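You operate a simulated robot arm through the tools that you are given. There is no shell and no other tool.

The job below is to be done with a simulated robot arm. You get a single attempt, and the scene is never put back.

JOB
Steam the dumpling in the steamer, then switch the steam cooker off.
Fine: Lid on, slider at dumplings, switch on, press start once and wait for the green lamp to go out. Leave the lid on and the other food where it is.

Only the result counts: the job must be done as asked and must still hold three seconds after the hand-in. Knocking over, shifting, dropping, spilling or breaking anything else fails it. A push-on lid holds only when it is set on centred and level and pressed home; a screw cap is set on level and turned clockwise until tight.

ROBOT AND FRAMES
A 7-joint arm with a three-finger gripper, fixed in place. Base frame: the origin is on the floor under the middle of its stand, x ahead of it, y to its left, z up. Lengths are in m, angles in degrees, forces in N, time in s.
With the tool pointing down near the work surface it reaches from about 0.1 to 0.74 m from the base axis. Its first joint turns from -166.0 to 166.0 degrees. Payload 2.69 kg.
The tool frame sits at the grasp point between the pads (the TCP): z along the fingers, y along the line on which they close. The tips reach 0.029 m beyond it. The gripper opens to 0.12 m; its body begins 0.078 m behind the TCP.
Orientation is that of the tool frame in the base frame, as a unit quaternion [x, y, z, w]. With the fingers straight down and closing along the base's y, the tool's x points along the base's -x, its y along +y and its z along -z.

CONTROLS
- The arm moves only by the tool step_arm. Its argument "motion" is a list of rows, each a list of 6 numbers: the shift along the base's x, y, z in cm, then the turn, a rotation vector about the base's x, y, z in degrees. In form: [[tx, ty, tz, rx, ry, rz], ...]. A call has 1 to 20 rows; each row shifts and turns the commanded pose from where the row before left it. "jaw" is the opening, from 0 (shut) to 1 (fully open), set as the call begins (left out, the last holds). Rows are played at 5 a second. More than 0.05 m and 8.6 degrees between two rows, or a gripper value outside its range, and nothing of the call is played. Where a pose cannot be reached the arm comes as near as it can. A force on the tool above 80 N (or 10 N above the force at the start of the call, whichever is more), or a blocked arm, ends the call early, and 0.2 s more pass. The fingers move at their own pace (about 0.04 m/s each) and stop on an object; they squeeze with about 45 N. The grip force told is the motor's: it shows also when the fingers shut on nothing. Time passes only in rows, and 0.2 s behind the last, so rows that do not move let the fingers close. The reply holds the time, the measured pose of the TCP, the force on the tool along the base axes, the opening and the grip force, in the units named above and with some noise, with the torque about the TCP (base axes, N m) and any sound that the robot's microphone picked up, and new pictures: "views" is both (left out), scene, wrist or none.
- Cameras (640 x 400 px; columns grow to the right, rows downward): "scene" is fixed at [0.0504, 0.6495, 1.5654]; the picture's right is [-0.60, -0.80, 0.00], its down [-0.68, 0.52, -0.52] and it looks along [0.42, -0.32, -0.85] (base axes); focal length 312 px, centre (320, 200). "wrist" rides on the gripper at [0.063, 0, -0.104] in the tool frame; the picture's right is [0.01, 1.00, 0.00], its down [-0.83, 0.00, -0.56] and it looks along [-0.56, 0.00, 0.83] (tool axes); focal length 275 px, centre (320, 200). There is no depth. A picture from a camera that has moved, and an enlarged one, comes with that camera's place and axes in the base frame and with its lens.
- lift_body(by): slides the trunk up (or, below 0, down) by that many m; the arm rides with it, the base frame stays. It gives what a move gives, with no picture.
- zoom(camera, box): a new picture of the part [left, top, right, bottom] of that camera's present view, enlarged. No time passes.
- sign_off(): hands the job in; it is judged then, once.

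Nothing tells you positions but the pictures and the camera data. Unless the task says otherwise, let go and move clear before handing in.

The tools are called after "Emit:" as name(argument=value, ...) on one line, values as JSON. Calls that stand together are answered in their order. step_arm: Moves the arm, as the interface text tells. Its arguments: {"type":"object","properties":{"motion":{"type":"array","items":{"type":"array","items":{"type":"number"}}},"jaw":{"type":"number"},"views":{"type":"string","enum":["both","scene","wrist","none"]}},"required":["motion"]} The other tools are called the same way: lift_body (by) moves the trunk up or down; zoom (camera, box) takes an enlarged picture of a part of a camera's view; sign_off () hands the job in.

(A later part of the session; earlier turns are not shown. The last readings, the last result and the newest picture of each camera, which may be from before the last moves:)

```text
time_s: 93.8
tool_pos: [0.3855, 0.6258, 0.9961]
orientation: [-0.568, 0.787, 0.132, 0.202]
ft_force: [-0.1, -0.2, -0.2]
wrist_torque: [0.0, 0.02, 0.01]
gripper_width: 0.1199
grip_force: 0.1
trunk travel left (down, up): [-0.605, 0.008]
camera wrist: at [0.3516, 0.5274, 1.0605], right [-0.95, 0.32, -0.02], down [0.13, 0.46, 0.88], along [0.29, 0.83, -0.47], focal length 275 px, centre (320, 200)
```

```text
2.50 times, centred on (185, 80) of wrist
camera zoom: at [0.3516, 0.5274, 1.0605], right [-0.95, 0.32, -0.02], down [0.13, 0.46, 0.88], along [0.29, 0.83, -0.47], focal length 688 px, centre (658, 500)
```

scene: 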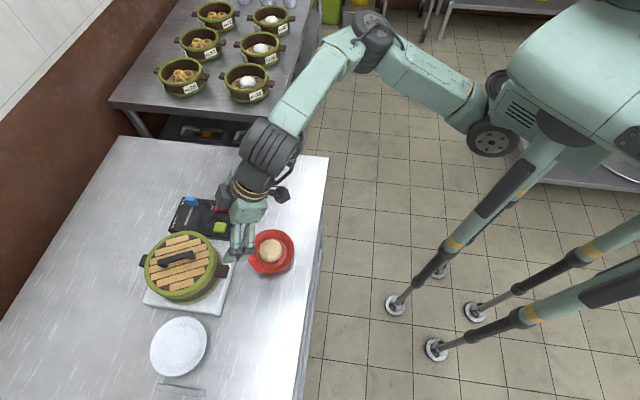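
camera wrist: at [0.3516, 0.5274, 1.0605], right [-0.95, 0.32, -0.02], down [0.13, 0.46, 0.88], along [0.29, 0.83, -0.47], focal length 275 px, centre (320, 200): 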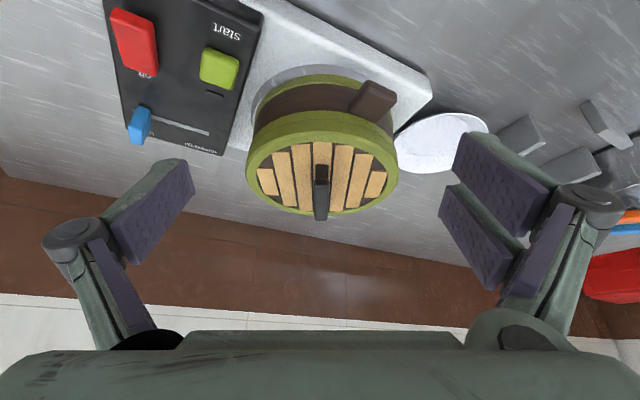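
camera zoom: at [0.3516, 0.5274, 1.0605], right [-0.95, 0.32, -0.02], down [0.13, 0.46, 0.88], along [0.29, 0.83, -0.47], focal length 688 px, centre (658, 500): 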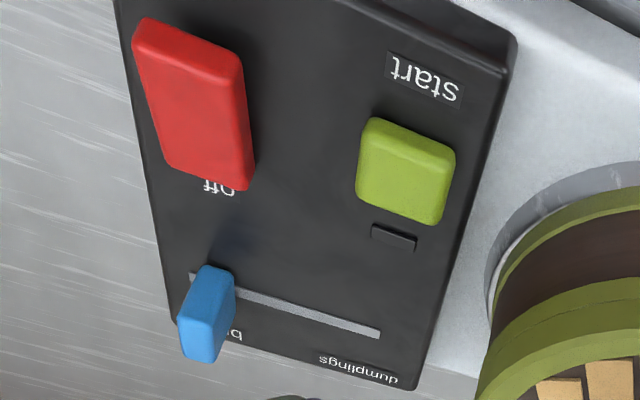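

The lid is now flush and concentric with the rim all along the visible side. Next the slider: knob base ≈(0.588, 0.659), slot runs to ≈(0.543, 0.705) at panel z≈0.86. I'll close the fingers and move to a spot behind the knob (buns side), above first.

Emit:
step_arm(motion=[[3.2, 0, 0, 0, 0, -4.25], [3.2, 0, 0, 0, 0, -4.25], [3.2, 0, 0, 0, 0, -4.25], [3.2, 0, 0, 0, 0, -4.25], [3.2, 0, 0, 0, 0, -4.25], [3.2, 0, 0, 0, 0, -4.25], [3.2, 0, 0, 0, 0, 0]], jaw=0, views="both")

Emit:
zoom(camera="wrist", box=[150, 0, 490, 200])

```text
time_s: 95.4
tool_pos: [0.6116, 0.6269, 0.9957]
orientation: [-0.379, 0.893, 0.083, 0.226]
ft_force: [0.3, -0.1, -0.5]
wrist_torque: [-0.01, 0.02, 0.02]
gripper_width: 0.0001
grip_force: 4.3
trunk travel left (down, up): [-0.605, 0.008]
camera wrist: at [0.5379, 0.553, 1.0602], right [-0.72, 0.69, -0.02], down [0.31, 0.36, 0.88], along [0.62, 0.62, -0.47], focal length 275 px, centre (320, 200)
```

scene: 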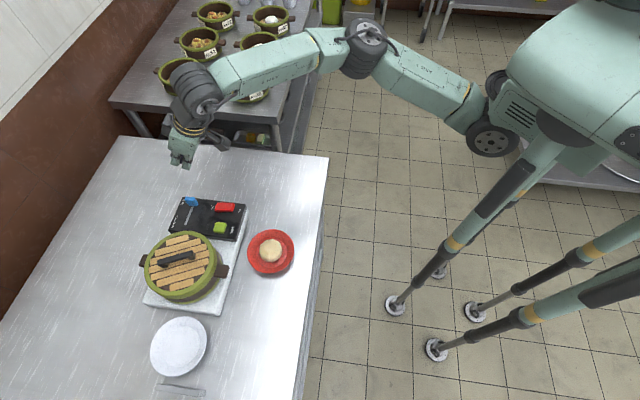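
wrist: 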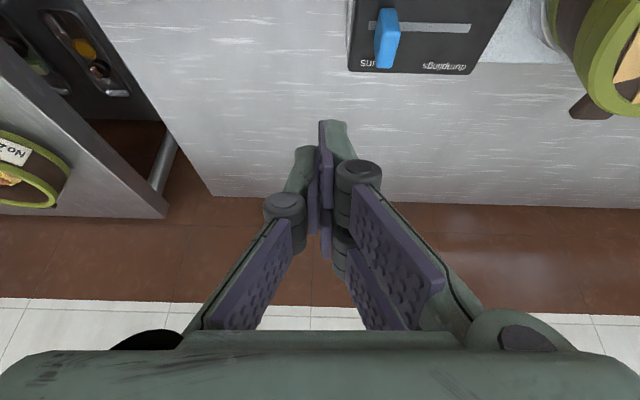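

```text
1.88 times, centred on (320, 100) of wrist
camera zoom: at [0.5379, 0.553, 1.0602], right [-0.72, 0.69, -0.02], down [0.31, 0.36, 0.88], along [0.62, 0.62, -0.47], focal length 518 px, centre (320, 388)
```

zoom: 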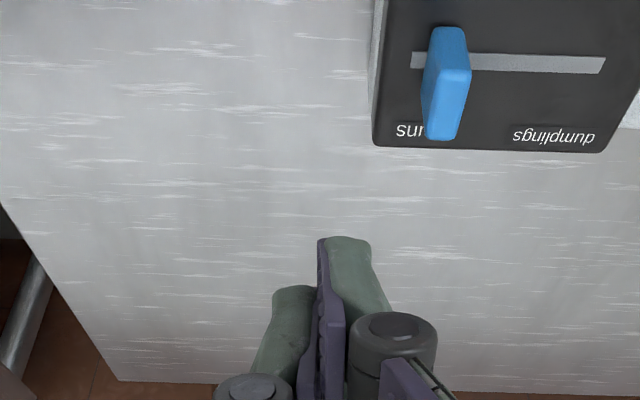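

The slot is aligned with the tool's closing axis: it runs from (0.596, 0.6535) to (0.544, 0.7055); the knob is ~2.8 cm tall near the buns end. Descending just behind the knob.

Emit:
step_arm(motion=[[-0.5, 0.45, -2, 0, 0, 0], [-0.5, 0.45, -2, 0, 0, 0], [0, 0, -2, 0, 0, 0], [0, 0, -1.5, 0, 0, 0]], views="both")

Emit:
zoom(camera="wrist", box=[200, 0, 460, 180])

Emit:
zoom(camera="scene", box=[150, 170, 250, 250])

```text
time_s: 96.4
tool_pos: [0.6005, 0.6354, 0.9214]
orientation: [-0.38, 0.893, 0.084, 0.225]
ft_force: [0.3, -0.4, -0.3]
wrist_torque: [-0.02, -0.01, -0.01]
gripper_width: 0.0
grip_force: 28.6
trunk travel left (down, up): [-0.605, 0.008]
camera wrist: at [0.5276, 0.5613, 0.9859], right [-0.72, 0.7, -0.02], down [0.31, 0.36, 0.88], along [0.62, 0.62, -0.47], focal length 275 px, centre (320, 200)
```

scene: 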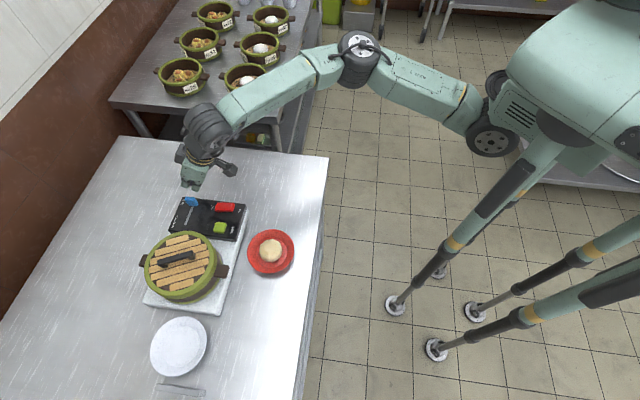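
wrist: 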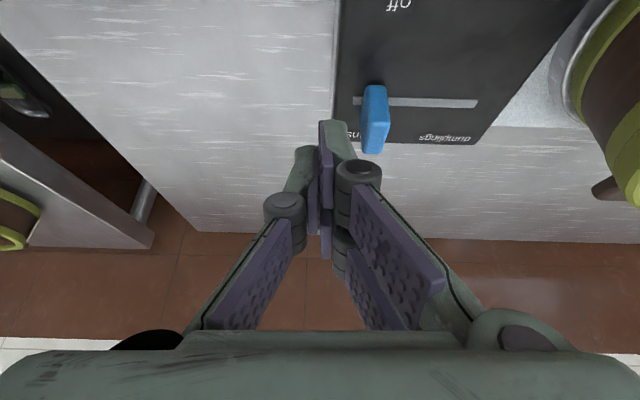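

```text
2.22 times, centred on (330, 90) of wrist
camera zoom: at [0.5276, 0.5613, 0.9859], right [-0.72, 0.7, -0.02], down [0.31, 0.36, 0.88], along [0.62, 0.62, -0.47], focal length 612 px, centre (298, 444)
```

zoom: 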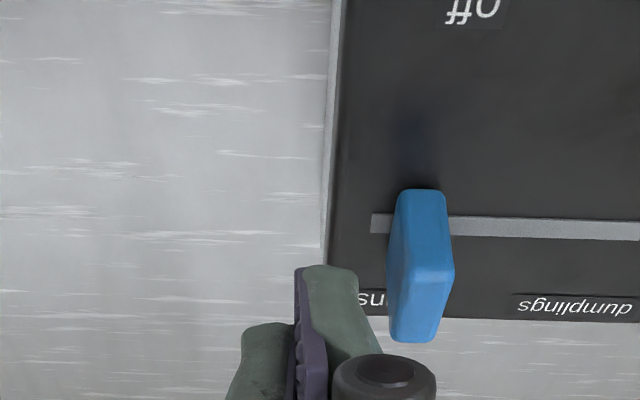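

```text
5.00 times, centred on (200, 210) of scene
camera zoom: at [0.0504, 0.6495, 1.5654], right [-0.6, -0.8, 0.0], down [-0.68, 0.52, -0.52], along [0.42, -0.32, -0.85], focal length 1562 px, centre (920, 150)
```

zoom: 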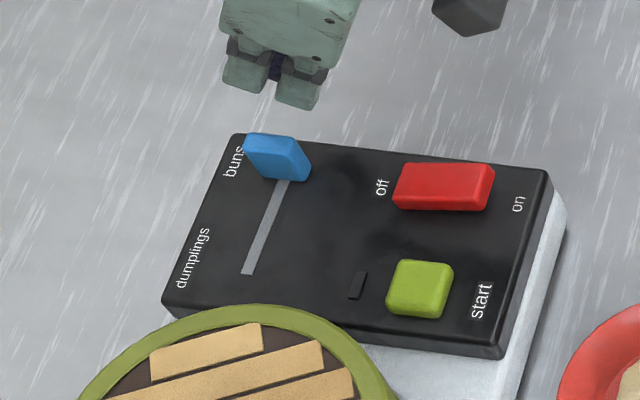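

Clearance behind the knob is fine; shifting 6 mm further back, then descending to pushing height.

Emit:
step_arm(motion=[[0.42, -0.43, -0.5, 0, 0, 0], [0, 0, -0.9, 0, 0, 0], [0, 0, -0.6, 0, 0, 0]], views="wrist")

Emit:
zoom(camera="wrist", box=[200, 0, 460, 180])

Emit:
zoom(camera="scene", box=[150, 170, 250, 250])

```text
time_s: 97.2
tool_pos: [0.6033, 0.6315, 0.9021]
orientation: [-0.379, 0.893, 0.084, 0.226]
ft_force: [0.5, 0.1, -0.9]
wrist_torque: [0.05, 0.01, 0.02]
gripper_width: 0.0
grip_force: 28.5
trunk travel left (down, up): [-0.605, 0.008]
camera wrist: at [0.5317, 0.5575, 0.9657], right [-0.72, 0.69, -0.02], down [0.31, 0.36, 0.88], along [0.62, 0.62, -0.47], focal length 275 px, centre (320, 200)
```

wrist: 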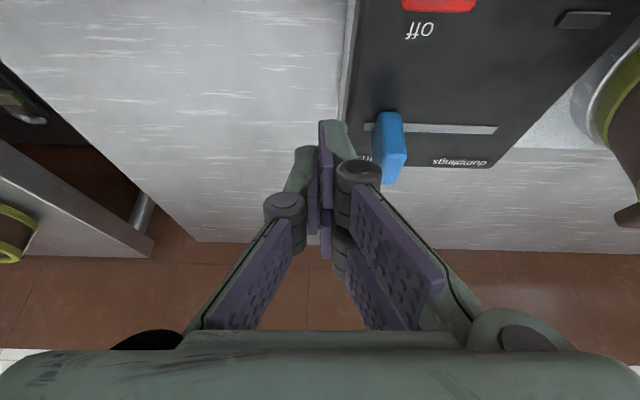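

```text
2.22 times, centred on (330, 90) of wrist
camera zoom: at [0.5317, 0.5575, 0.9657], right [-0.72, 0.69, -0.02], down [0.31, 0.36, 0.88], along [0.62, 0.62, -0.47], focal length 612 px, centre (298, 444)
```

zoom: 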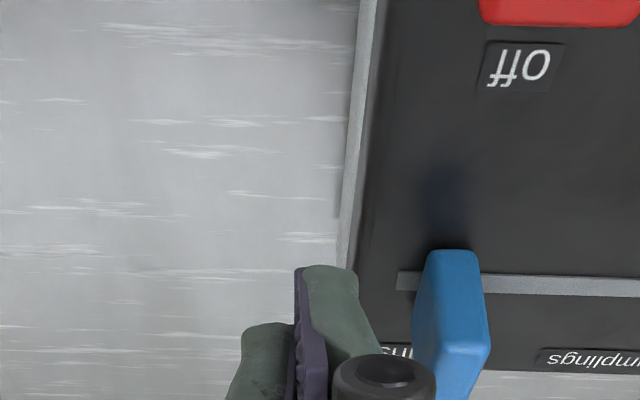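

```text
5.00 times, centred on (200, 210) of scene
camera zoom: at [0.0504, 0.6495, 1.5654], right [-0.6, -0.8, 0.0], down [-0.68, 0.52, -0.52], along [0.42, -0.32, -0.85], focal length 1562 px, centre (920, 150)
```

zoom: 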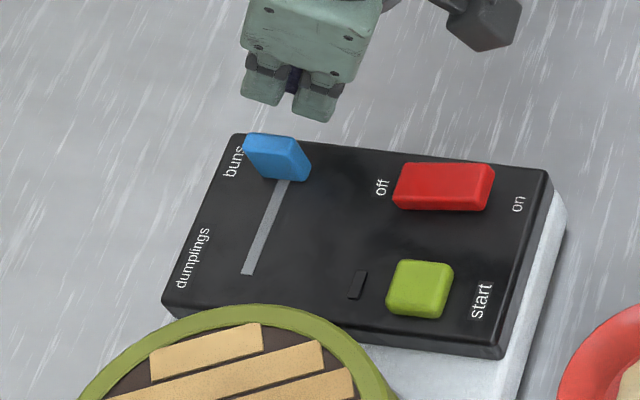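

Pushing along the slot direction in small steps, watching force.

Emit:
step_arm(motion=[[-0.35, 0.36, 0, 0, 0, 0], [-0.35, 0.36, 0, 0, 0, 0], [-0.35, 0.36, 0, 0, 0, 0]], views="wrist")

Emit:
step_arm(motion=[[-0.35, 0.36, 0, 0, 0, 0], [-0.35, 0.36, 0, 0, 0, 0]], views="wrist")

```text
time_s: 98.0
tool_pos: [0.5947, 0.6424, 0.9017]
orientation: [-0.38, 0.893, 0.083, 0.227]
ft_force: [0.1, 0.9, 0.8]
wrist_torque: [-0.04, 0.05, -0.01]
gripper_width: 0.0
grip_force: 28.3
trunk travel left (down, up): [-0.605, 0.008]
camera wrist: at [0.5213, 0.5682, 0.966], right [-0.72, 0.69, -0.02], down [0.31, 0.36, 0.88], along [0.62, 0.62, -0.47], focal length 275 px, centre (320, 200)
```

wrist: 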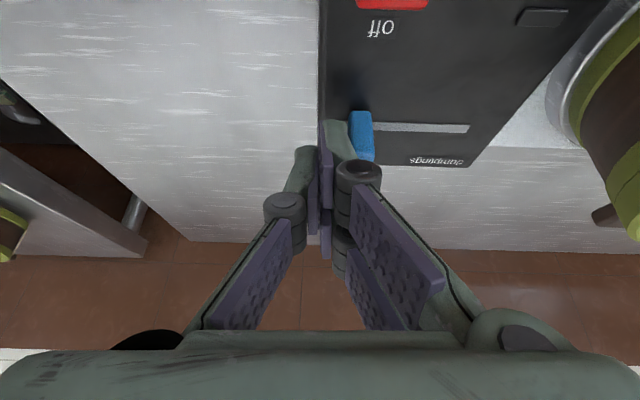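

```text
time_s: 98.6
tool_pos: [0.5853, 0.6492, 0.9032]
orientation: [-0.38, 0.893, 0.084, 0.226]
ft_force: [0.2, -0.1, -0.1]
wrist_torque: [0.0, 0.02, 0.04]
gripper_width: 0.0
grip_force: 27.9
trunk travel left (down, up): [-0.605, 0.008]
camera wrist: at [0.5134, 0.5759, 0.9661], right [-0.72, 0.69, -0.02], down [0.31, 0.36, 0.88], along [0.62, 0.63, -0.47], focal length 275 px, centre (320, 200)
```

wrist: 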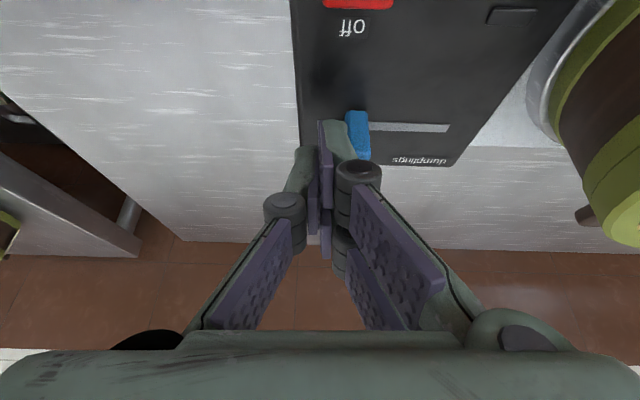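

The knob is sliding with the finger. Continuing.

Emit:
step_arm(motion=[[-0.35, 0.36, 0, 0, 0, 0], [-0.35, 0.36, 0, 0, 0, 0], [-0.35, 0.36, 0, 0, 0, 0], [-0.35, 0.36, 0, 0, 0, 0]], views="wrist")

Emit:
step_arm(motion=[[-0.35, 0.36, 0, 0, 0, 0], [-0.3, 0.3, 0, 0, 0, 0]], views="both")

Emit:
zoom(camera="scene", box=[150, 170, 250, 250])

```text
time_s: 99.6
tool_pos: [0.5727, 0.6648, 0.9011]
orientation: [-0.379, 0.893, 0.084, 0.227]
ft_force: [-0.2, 0.0, -0.4]
wrist_torque: [0.02, 0.01, 0.0]
gripper_width: 0.0
grip_force: 28.6
trunk travel left (down, up): [-0.605, 0.008]
camera wrist: at [0.4995, 0.5906, 0.9662], right [-0.72, 0.69, -0.02], down [0.31, 0.36, 0.88], along [0.62, 0.63, -0.47], focal length 275 px, centre (320, 200)
```

wrist: 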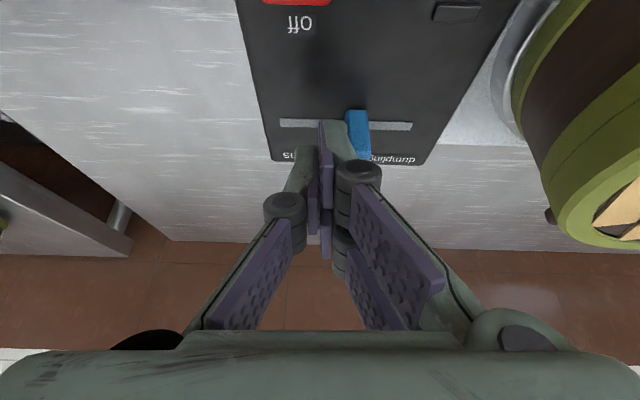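

```text
time_s: 100.2
tool_pos: [0.5671, 0.6701, 0.9026]
orientation: [-0.38, 0.893, 0.084, 0.226]
ft_force: [0.4, -0.1, 0.2]
wrist_torque: [0.05, 0.0, -0.02]
gripper_width: 0.0001
grip_force: 28.1
trunk travel left (down, up): [-0.605, 0.008]
camera wrist: at [0.4939, 0.5965, 0.966], right [-0.72, 0.7, -0.02], down [0.31, 0.36, 0.88], along [0.62, 0.62, -0.47], focal length 275 px, centre (320, 200)
```

scene: 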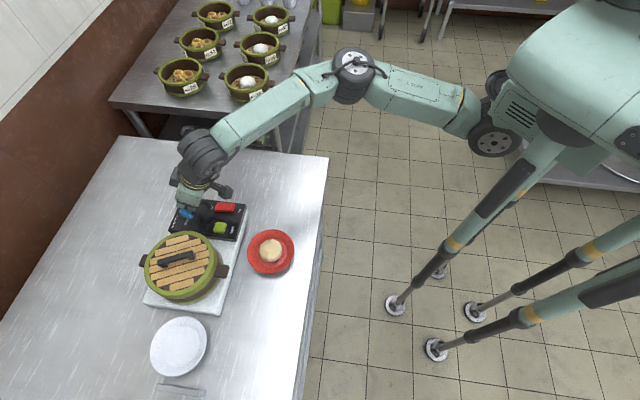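
wrist: 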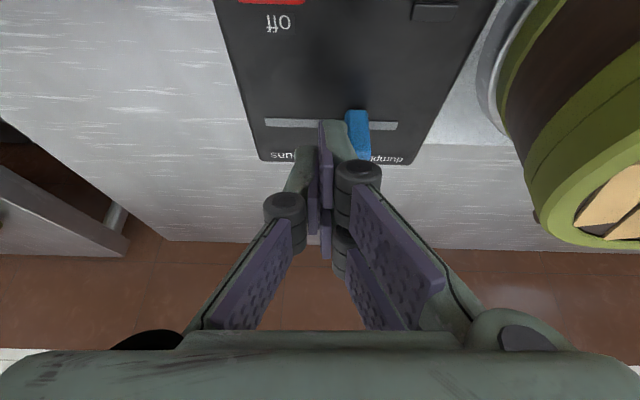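

```text
5.00 times, centred on (200, 210) of scene
camera zoom: at [0.0504, 0.6495, 1.5654], right [-0.6, -0.8, 0.0], down [-0.68, 0.52, -0.52], along [0.42, -0.32, -0.85], focal length 1562 px, centre (920, 150)
```

zoom: 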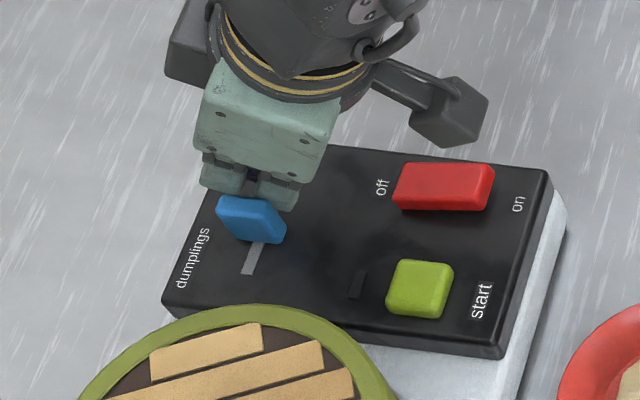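

Emit:
step_arm(motion=[[-0.28, 0.28, 0, 0, 0, 0], [-0.28, 0.28, 0, 0, 0, 0]], views="none")

Emit:
step_arm(motion=[[-0.2, 0.2, 0, 0, 0, 0], [0, 0, 0, 0, 0, 0]], views="wrist")

Emit:
zoom(camera="scene", box=[150, 170, 250, 250])

```text
time_s: 100.8
tool_pos: [0.5617, 0.6751, 0.9021]
orientation: [-0.38, 0.893, 0.083, 0.227]
ft_force: [0.1, -0.3, -0.4]
wrist_torque: [0.02, -0.03, -0.05]
gripper_width: 0.0
grip_force: 28.5
trunk travel left (down, up): [-0.605, 0.008]
```

```text
time_s: 101.4
tool_pos: [0.5594, 0.6775, 0.9021]
orientation: [-0.379, 0.893, 0.083, 0.227]
ft_force: [0.3, 0.2, 0.2]
wrist_torque: [0.0, -0.01, 0.03]
gripper_width: 0.0002
grip_force: 29.0
trunk travel left (down, up): [-0.605, 0.008]
camera wrist: at [0.4864, 0.604, 0.9663], right [-0.72, 0.69, -0.02], down [0.31, 0.36, 0.88], along [0.62, 0.62, -0.47], focal length 275 px, centre (320, 200)
```

wrist: 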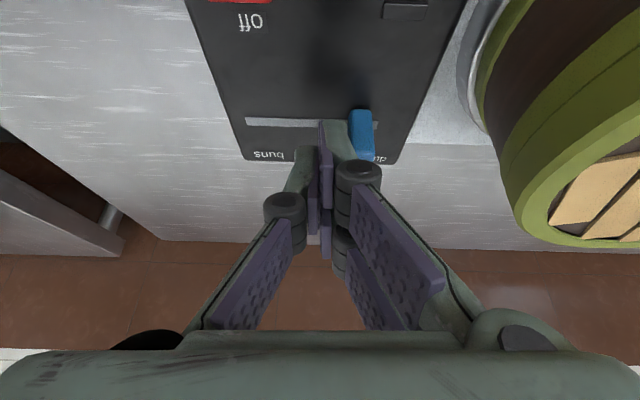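

```text
5.00 times, centred on (200, 210) of scene
camera zoom: at [0.0504, 0.6495, 1.5654], right [-0.6, -0.8, 0.0], down [-0.68, 0.52, -0.52], along [0.42, -0.32, -0.85], focal length 1562 px, centre (920, 150)
```

zoom: 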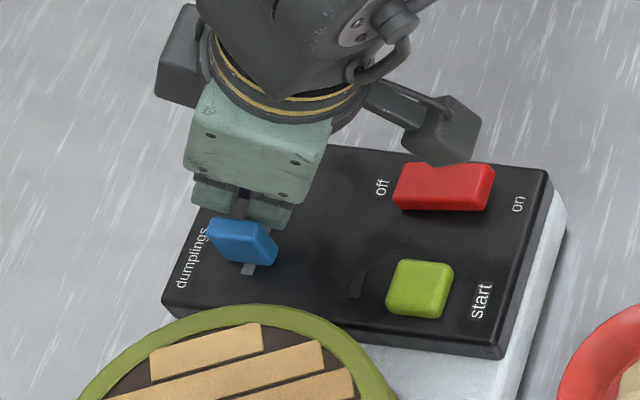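

The knob looks at (or snapped to) the dumplings end. Nudging 3 mm more to confirm the end stop.

Emit:
step_arm(motion=[[-0.2, 0.2, 0, 0, 0, 0], [0, 0, 0, 0, 0, 0]], views="none")

Emit:
step_arm(motion=[[-0.2, 0.2, 0, 0, 0, 0], [0, 0, 0, 0, 0, 0]], views="wrist")

Emit:
zoom(camera="wrist", box=[200, 60, 460, 200])

```text
time_s: 102.0
tool_pos: [0.5582, 0.6796, 0.9031]
orientation: [-0.38, 0.893, 0.084, 0.227]
ft_force: [2.0, -4.1, 0.0]
wrist_torque: [-0.05, 0.03, -0.04]
gripper_width: 0.0003
grip_force: 29.0
trunk travel left (down, up): [-0.605, 0.008]
```

```text
time_s: 102.6
tool_pos: [0.5587, 0.6803, 0.9022]
orientation: [-0.377, 0.894, 0.083, 0.228]
ft_force: [11.0, -16.6, 1.1]
wrist_torque: [-0.23, -0.13, -0.06]
gripper_width: 0.0001
grip_force: 28.4
trunk travel left (down, up): [-0.605, 0.008]
camera wrist: at [0.4843, 0.6061, 0.9664], right [-0.72, 0.7, -0.03], down [0.31, 0.36, 0.88], along [0.62, 0.62, -0.47], focal length 275 px, centre (320, 200)
```

wrist: 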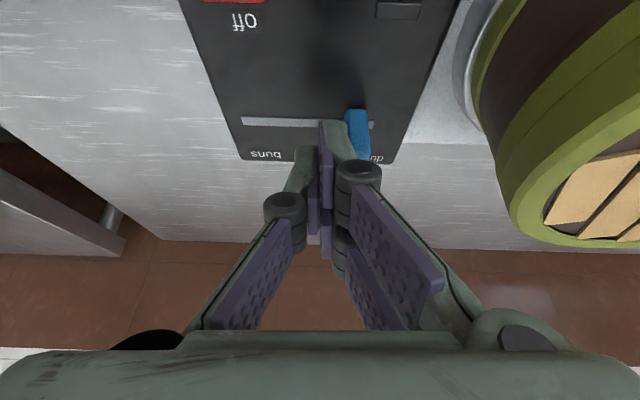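

```text
2.46 times, centred on (330, 130) of wrist
camera zoom: at [0.4843, 0.6061, 0.9664], right [-0.72, 0.7, -0.03], down [0.31, 0.36, 0.88], along [0.62, 0.62, -0.47], focal length 678 px, centre (295, 372)
```

zoom: 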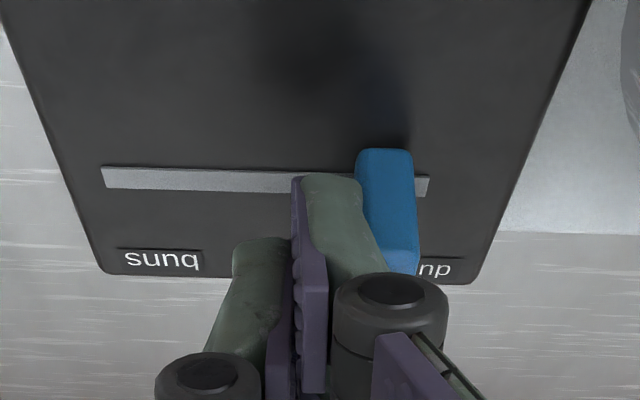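

End stop reached (≈20 N): the slider is at dumplings. Backing off, lifting, and checking.

Emit:
step_arm(motion=[[0.4, -0.4, 0, 0, 0, 0], [0.7, -0.7, 0, 0, 0, 0], [0.5, -0.5, 1.5, 0, 0, 0], [0, 0, 2, 0, 0, 0], [0, 0, 2, 0, 0, 0], [0, 0, 1, 0, 0, 0]], views="both")

Emit:
zoom(camera="scene", box=[150, 170, 250, 250])

Emit:
zoom(camera="wrist", box=[200, 0, 600, 200])

```text
time_s: 104.0
tool_pos: [0.5711, 0.6661, 0.9665]
orientation: [-0.38, 0.893, 0.083, 0.226]
ft_force: [-0.6, 0.0, -0.7]
wrist_torque: [0.04, -0.02, 0.02]
gripper_width: 0.0
grip_force: 29.4
trunk travel left (down, up): [-0.605, 0.008]
camera wrist: at [0.4975, 0.592, 1.0312], right [-0.72, 0.69, -0.02], down [0.31, 0.36, 0.88], along [0.62, 0.62, -0.47], focal length 275 px, centre (320, 200)
```

scene: 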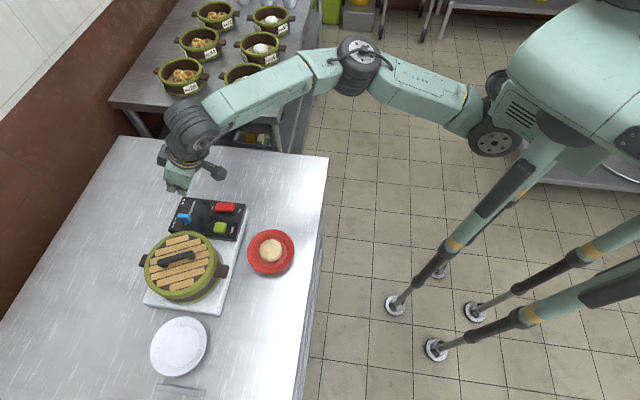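
wrist: 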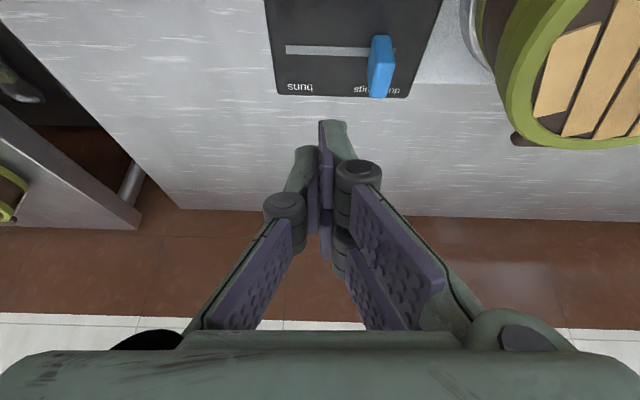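

```text
5.00 times, centred on (200, 210) of scene
camera zoom: at [0.0504, 0.6495, 1.5654], right [-0.6, -0.8, 0.0], down [-0.68, 0.52, -0.52], along [0.42, -0.32, -0.85], focal length 1562 px, centre (920, 150)
```

zoom: 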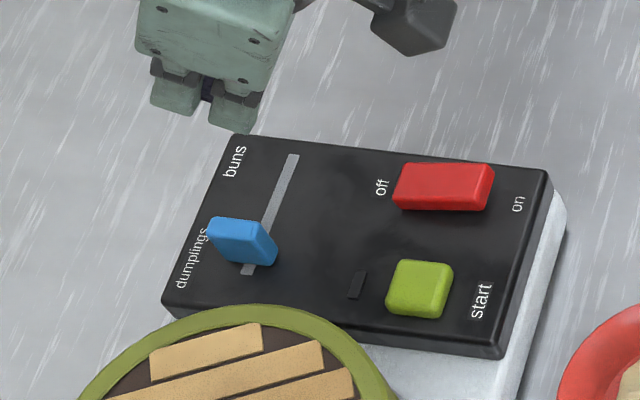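

```text
1.60 times, centred on (400, 100) of wrist
camera zoom: at [0.4975, 0.592, 1.0312], right [-0.72, 0.69, -0.02], down [0.31, 0.36, 0.88], along [0.62, 0.62, -0.47], focal length 440 px, centre (192, 360)
```

zoom: 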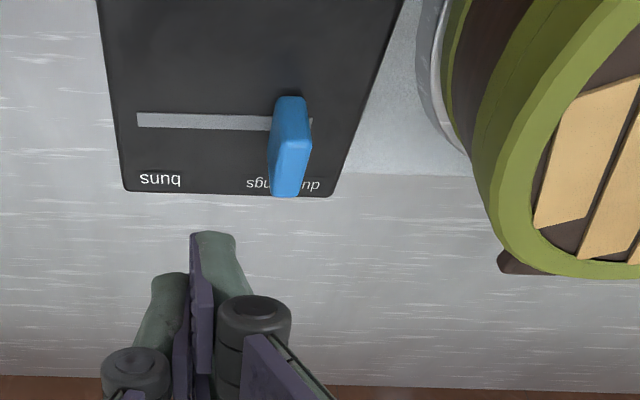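

Slider confirmed at dumplings. Now I'll back away toward the base side to get a close side view of the red switch and green button.

Emit:
step_arm(motion=[[0, 0, 1.5, 0, 0, 0], [-2.4, -2.7, 0, 0, 0, 0], [-2.4, -2.7, 0, 0, 0, 0], [-2.4, -2.7, 0, 0, 0, 0], [-2.4, -2.7, 0, 0, 0, 0], [-1.5, -2, -1, 0, 0, 0]], views="both")

Emit:
zoom(camera="wrist", box=[220, 0, 440, 140])

```text
time_s: 105.4
tool_pos: [0.4596, 0.538, 0.9735]
orientation: [-0.379, 0.893, 0.084, 0.227]
ft_force: [-0.2, 0.1, 0.1]
wrist_torque: [0.0, 0.03, -0.01]
gripper_width: 0.0001
grip_force: 28.6
trunk travel left (down, up): [-0.605, 0.008]
camera wrist: at [0.3868, 0.4634, 1.0365], right [-0.72, 0.7, -0.02], down [0.31, 0.36, 0.88], along [0.62, 0.62, -0.47], focal length 275 px, centre (320, 200)
```

scene: 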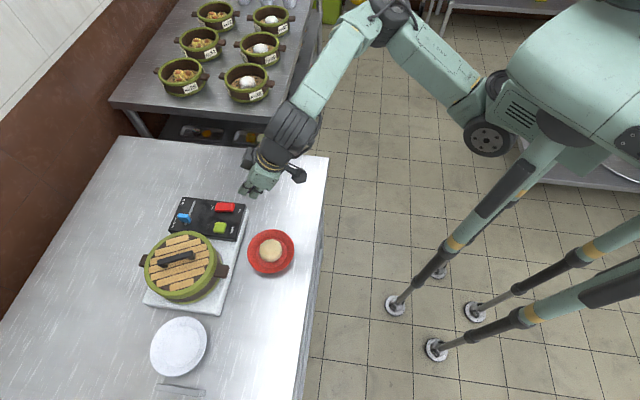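
wrist: 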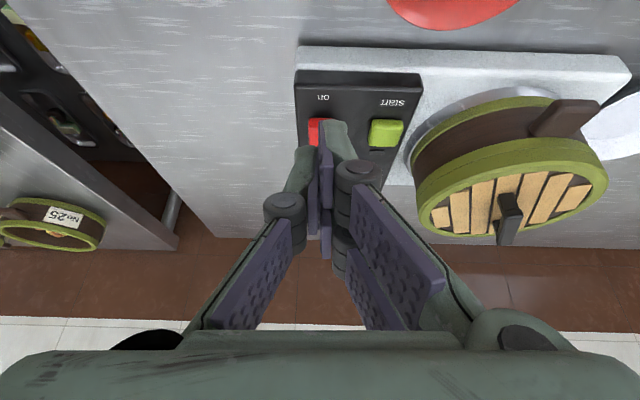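

```text
2.86 times, centred on (330, 70) of wrist
camera zoom: at [0.3868, 0.4634, 1.0365], right [-0.72, 0.7, -0.02], down [0.31, 0.36, 0.88], along [0.62, 0.62, -0.47], focal length 786 px, centre (291, 571)
```

zoom: 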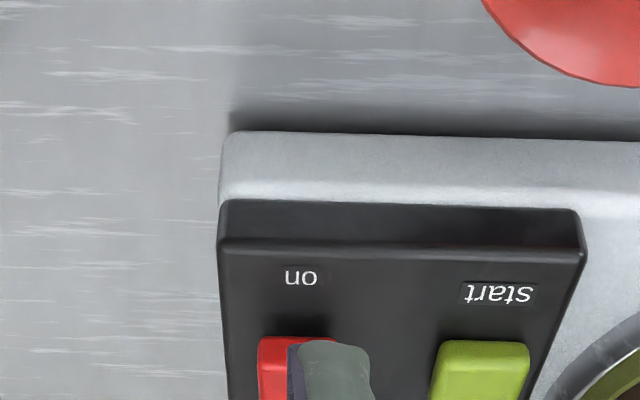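

The finger hides the switch; opening the jaw to see between the fingers.

Emit:
step_arm(motion=[[-0.5, -0.5, 0, 0, 0, 0], [-0.5, -0.5, 0, 0, 0, 0], [0, 0, -1, 0, 0, 0], [0, 0, -1, 0, 0, 0], [0, 0, 0, 0, 0, 0], [0, 0, 0, 0, 0, 0]], jaw=1.0, views="wrist")

Emit:
zoom(camera="wrist", box=[270, 60, 430, 180])

Emit:
zoom(camera="scene", box=[205, 190, 255, 245])

```text
time_s: 106.8
tool_pos: [0.4494, 0.5269, 0.9523]
orientation: [-0.379, 0.893, 0.084, 0.226]
ft_force: [-0.4, -1.0, 0.8]
wrist_torque: [-0.04, -0.04, 0.02]
gripper_width: 0.1058
grip_force: 0.0
trunk travel left (down, up): [-0.605, 0.008]
camera wrist: at [0.377, 0.4542, 1.0159], right [-0.72, 0.69, -0.02], down [0.31, 0.36, 0.88], along [0.62, 0.62, -0.47], focal length 275 px, centre (320, 200)
```

wrist: 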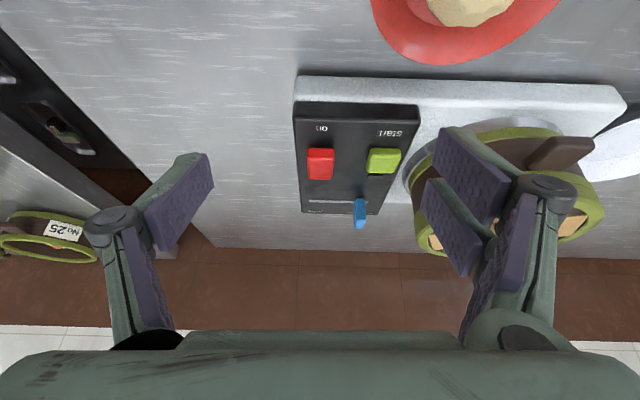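

```text
3.33 times, centred on (350, 120) of wrist
camera zoom: at [0.377, 0.4542, 1.0159], right [-0.72, 0.69, -0.02], down [0.31, 0.36, 0.88], along [0.62, 0.62, -0.47], focal length 918 px, centre (220, 467)
```

zoom: 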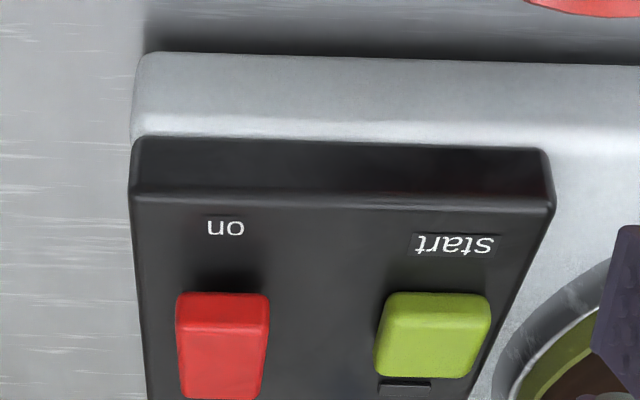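

```text
7.27 times, centred on (230, 218) of scene
camera zoom: at [0.0504, 0.6495, 1.5654], right [-0.6, -0.8, 0.0], down [-0.68, 0.52, -0.52], along [0.42, -0.32, -0.85], focal length 2272 px, centre (974, 73)
```

zoom: 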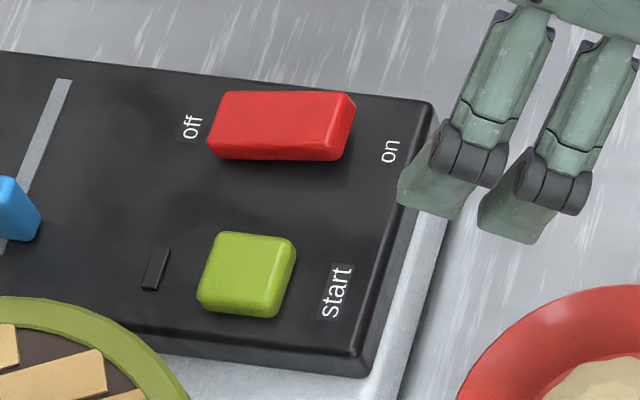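

The red switch is a rocker: its "on" end (base side) is raised at about (0.508, 0.585, z≈0.876). The green button top is ≈(0.4785, 0.636, 0.869). I'll close the fingers and position above the rocker's "on" end.

Emit:
step_arm(motion=[[0, 0, 0.5, 0, 0, 0], [0, 0, 0, 0, 0, 0], [1.8, 1.55, 0, 0, 0, 0], [1.8, 1.55, 0, 0, 0, 0], [1.8, 1.55, 0, 0, 0, 0], [1.84, 1.57, -0.8, 0, 0, 0]], jaw=0, views="both")

Emit:
zoom(camera="wrist", box=[230, 0, 430, 150])

Emit:
zoom(camera="scene", box=[190, 180, 270, 240])

```text
time_s: 108.2
tool_pos: [0.5216, 0.5911, 0.9492]
orientation: [-0.38, 0.893, 0.084, 0.226]
ft_force: [0.5, -0.1, -1.2]
wrist_torque: [-0.01, -0.01, 0.01]
gripper_width: 0.0
grip_force: 3.0
trunk travel left (down, up): [-0.605, 0.008]
camera wrist: at [0.449, 0.5171, 1.0133], right [-0.72, 0.69, -0.02], down [0.31, 0.36, 0.88], along [0.62, 0.62, -0.47], focal length 275 px, centre (320, 200)
```

scene: 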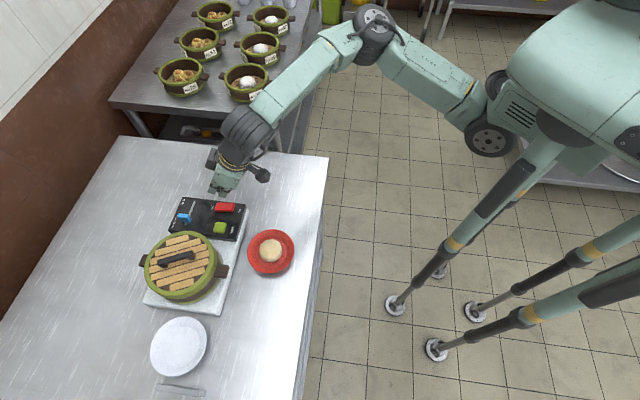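
wrist: 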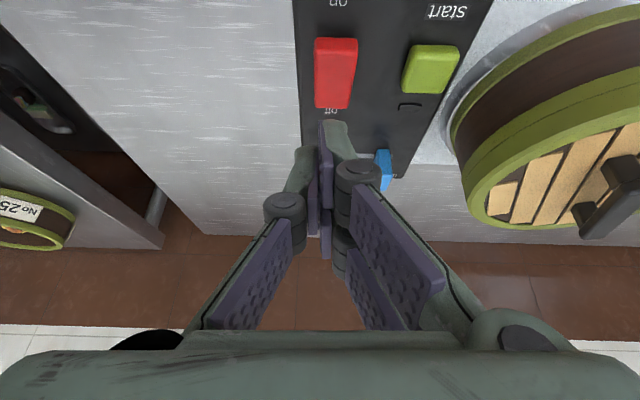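

```text
2.67 times, centred on (330, 75) of wrist
camera zoom: at [0.449, 0.5171, 1.0133], right [-0.72, 0.69, -0.02], down [0.31, 0.36, 0.88], along [0.62, 0.62, -0.47], focal length 734 px, centre (293, 533)
```

zoom: 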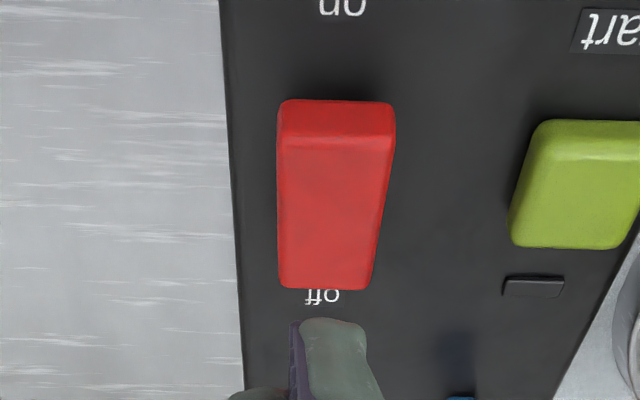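

```text
6.67 times, centred on (230, 210) of scene
camera zoom: at [0.0504, 0.6495, 1.5654], right [-0.6, -0.8, 0.0], down [-0.68, 0.52, -0.52], along [0.42, -0.32, -0.85], focal length 2082 px, centre (920, 133)
```

zoom: 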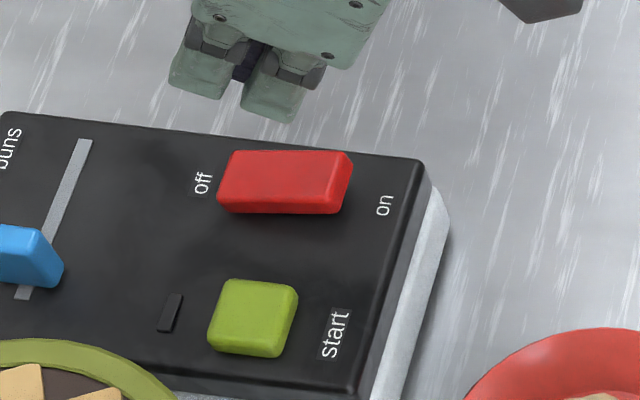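

The rocker's "on" end is right under the fingertip corner. Lowering to press it.

Emit:
step_arm(motion=[[0, 0, -1.5, 0, 0, 0], [0, 0, -1.3, 0, 0, 0]], views="none")

Emit:
step_arm(motion=[[0, 0, -0.3, 0, 0, 0], [0, 0, -0.2, 0, 0, 0]], views="wrist")

Emit:
zoom(camera="wrist", box=[230, 0, 430, 150])

Emit:
zoom(camera="scene", box=[190, 180, 270, 240])

```text
time_s: 108.8
tool_pos: [0.5207, 0.5918, 0.9223]
orientation: [-0.38, 0.893, 0.084, 0.226]
ft_force: [0.2, -0.5, 0.9]
wrist_torque: [0.02, 0.0, 0.0]
gripper_width: 0.0
grip_force: 28.5
trunk travel left (down, up): [-0.605, 0.008]
```

```text
time_s: 109.4
tool_pos: [0.521, 0.5891, 0.9166]
orientation: [-0.379, 0.893, 0.083, 0.227]
ft_force: [-0.2, -0.5, -1.0]
wrist_torque: [-0.04, 0.0, -0.01]
gripper_width: 0.0
grip_force: 28.7
trunk travel left (down, up): [-0.605, 0.008]
camera wrist: at [0.4493, 0.5164, 0.9802], right [-0.72, 0.69, -0.02], down [0.31, 0.36, 0.88], along [0.62, 0.62, -0.47], focal length 275 px, centre (320, 200)
```

wrist: 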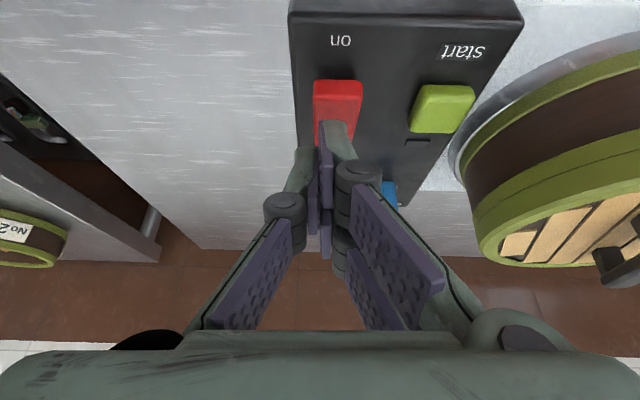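

```text
2.67 times, centred on (330, 75) of wrist
camera zoom: at [0.4493, 0.5164, 0.9802], right [-0.72, 0.69, -0.02], down [0.31, 0.36, 0.88], along [0.62, 0.62, -0.47], focal length 734 px, centre (293, 533)
```

zoom: 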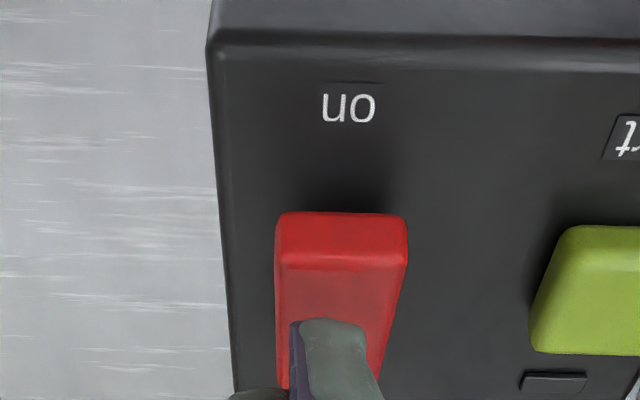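

```text
6.67 times, centred on (230, 210) of scene
camera zoom: at [0.0504, 0.6495, 1.5654], right [-0.6, -0.8, 0.0], down [-0.68, 0.52, -0.52], along [0.42, -0.32, -0.85], focal length 2082 px, centre (920, 133)
```

zoom: 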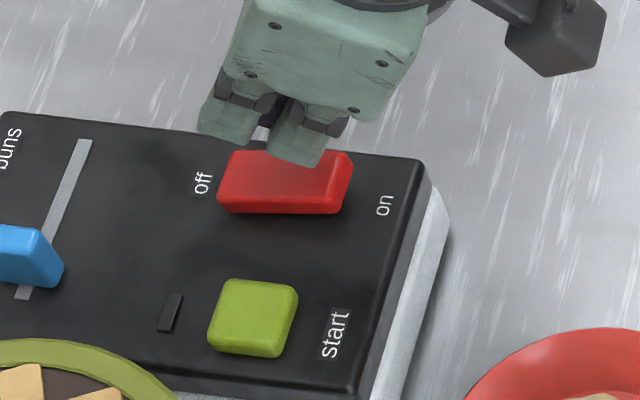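

Shifting 4 mm toward the "on" edge and pressing down in steps.

Emit:
step_arm(motion=[[-0.3, -0.3, -0.1, 0, 0, 0], [0, 0, -0.2, 0, 0, 0]], views="none")

Emit:
step_arm(motion=[[0, 0, -0.2, 0, 0, 0], [0, 0, -0.2, 0, 0, 0]], views="wrist")

Emit:
zoom(camera="wrist", box=[230, 0, 430, 150])

```text
time_s: 110.0
tool_pos: [0.5189, 0.5865, 0.9136]
orientation: [-0.379, 0.893, 0.084, 0.226]
ft_force: [0.7, 0.8, -0.9]
wrist_torque: [-0.01, 0.01, -0.02]
gripper_width: 0.0001
grip_force: 29.1
trunk travel left (down, up): [-0.605, 0.008]
```

```text
time_s: 110.6
tool_pos: [0.5196, 0.5864, 0.91]
orientation: [-0.379, 0.893, 0.084, 0.226]
ft_force: [0.1, -0.5, 0.7]
wrist_torque: [-0.02, 0.01, -0.01]
gripper_width: 0.0
grip_force: 28.5
trunk travel left (down, up): [-0.605, 0.008]
camera wrist: at [0.4463, 0.5133, 0.9732], right [-0.72, 0.69, -0.02], down [0.31, 0.36, 0.88], along [0.62, 0.62, -0.47], focal length 275 px, centre (320, 200)
```

wrist: 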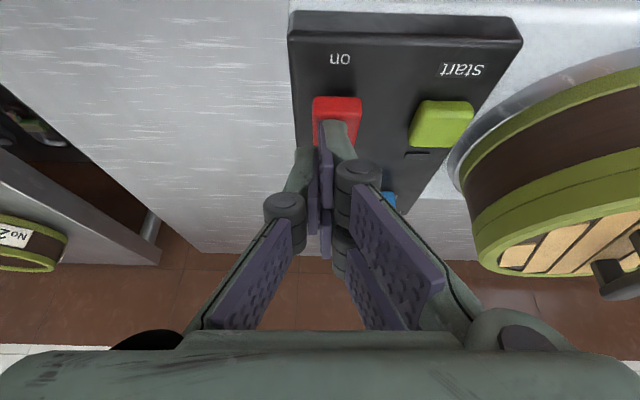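

```text
2.67 times, centred on (330, 75) of wrist
camera zoom: at [0.4463, 0.5133, 0.9732], right [-0.72, 0.69, -0.02], down [0.31, 0.36, 0.88], along [0.62, 0.62, -0.47], focal length 734 px, centre (293, 533)
```

zoom: 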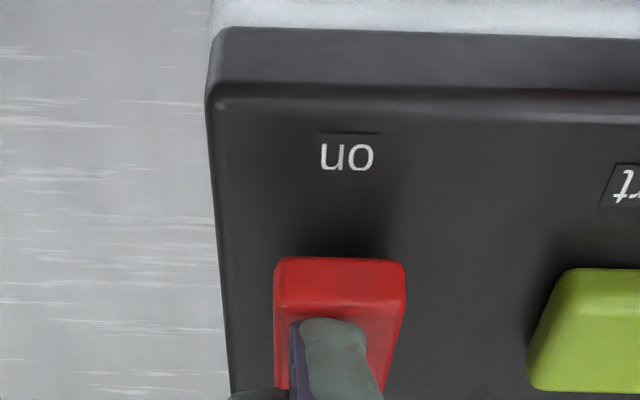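

Emit:
step_arm(motion=[[0, 0, -0.2, 0, 0, 0], [0, 0, -0.2, 0, 0, 0]], views="none")

Emit:
step_arm(motion=[[0, 0, -0.2, 0, 0, 0], [0, 0, -0.2, 0, 0, 0]], views="wrist")

Emit:
zoom(camera="scene", box=[190, 180, 270, 240])

```text
time_s: 111.2
tool_pos: [0.5203, 0.5864, 0.9043]
orientation: [-0.38, 0.893, 0.085, 0.227]
ft_force: [-0.3, 0.1, -0.7]
wrist_torque: [0.04, -0.01, 0.03]
gripper_width: 0.0
grip_force: 28.4
trunk travel left (down, up): [-0.605, 0.008]
```

```text
time_s: 111.8
tool_pos: [0.5191, 0.5877, 0.9012]
orientation: [-0.38, 0.893, 0.084, 0.226]
ft_force: [-0.1, 0.4, -0.8]
wrist_torque: [-0.01, 0.01, -0.01]
gripper_width: 0.0
grip_force: 28.7
trunk travel left (down, up): [-0.605, 0.008]
camera wrist: at [0.4464, 0.5137, 0.9654], right [-0.72, 0.69, -0.02], down [0.31, 0.36, 0.88], along [0.62, 0.62, -0.47], focal length 275 px, centre (320, 200)
```

wrist: 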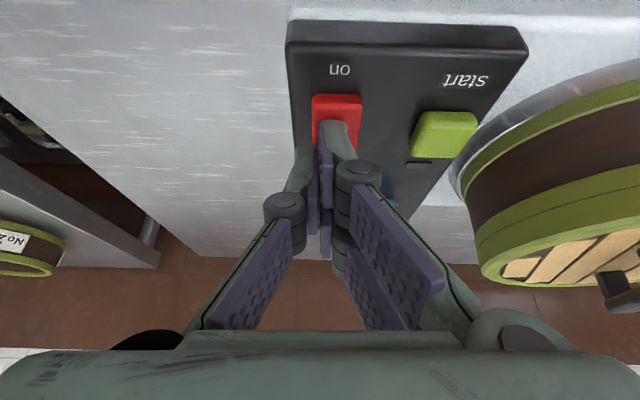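

```text
6.67 times, centred on (230, 210) of scene
camera zoom: at [0.0504, 0.6495, 1.5654], right [-0.6, -0.8, 0.0], down [-0.68, 0.52, -0.52], along [0.42, -0.32, -0.85], focal length 2082 px, centre (920, 133)
```

zoom: 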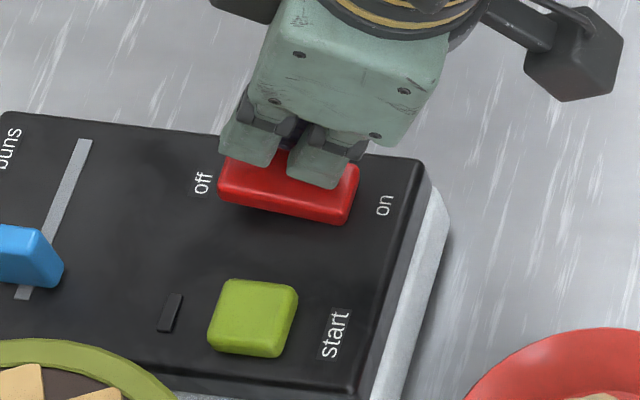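

The rocker has tipped toward "on". Pressing slightly more to ensure it's fully over.

Emit:
step_arm(motion=[[0, 0, -0.2, 0, 0, 0], [0, 0, 0, 0, 0, 0]], views="none")

Emit:
step_arm(motion=[[0, 0, -0.2, 0, 0, 0], [0, 0, 0, 0, 0, 0]], views="none")

Emit:
zoom(camera="scene", box=[190, 180, 270, 240])

```text
time_s: 112.4
tool_pos: [0.5183, 0.5882, 0.9005]
orientation: [-0.38, 0.893, 0.085, 0.226]
ft_force: [-0.6, -1.6, 8.2]
wrist_torque: [-0.03, 0.07, 0.0]
gripper_width: 0.0
grip_force: 28.2
trunk travel left (down, up): [-0.605, 0.008]
```

```text
time_s: 113.0
tool_pos: [0.519, 0.587, 0.9007]
orientation: [-0.38, 0.892, 0.086, 0.229]
ft_force: [1.1, 0.5, 20.2]
wrist_torque: [-0.05, 0.12, 0.01]
gripper_width: 0.0002
grip_force: 28.3
trunk travel left (down, up): [-0.605, 0.008]
```

```text
6.67 times, centred on (230, 210) of scene
camera zoom: at [0.0504, 0.6495, 1.5654], right [-0.6, -0.8, 0.0], down [-0.68, 0.52, -0.52], along [0.42, -0.32, -0.85], focal length 2082 px, centre (920, 133)
```

zoom: 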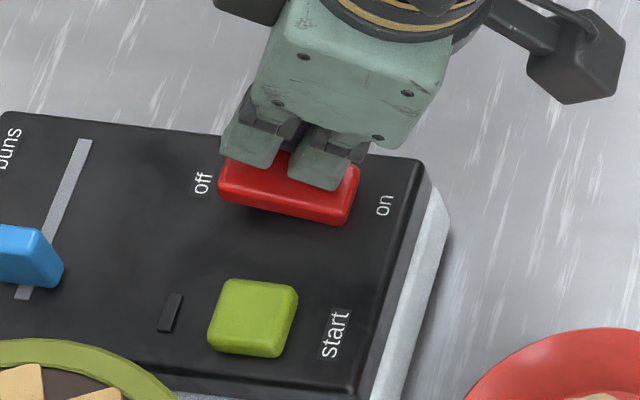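

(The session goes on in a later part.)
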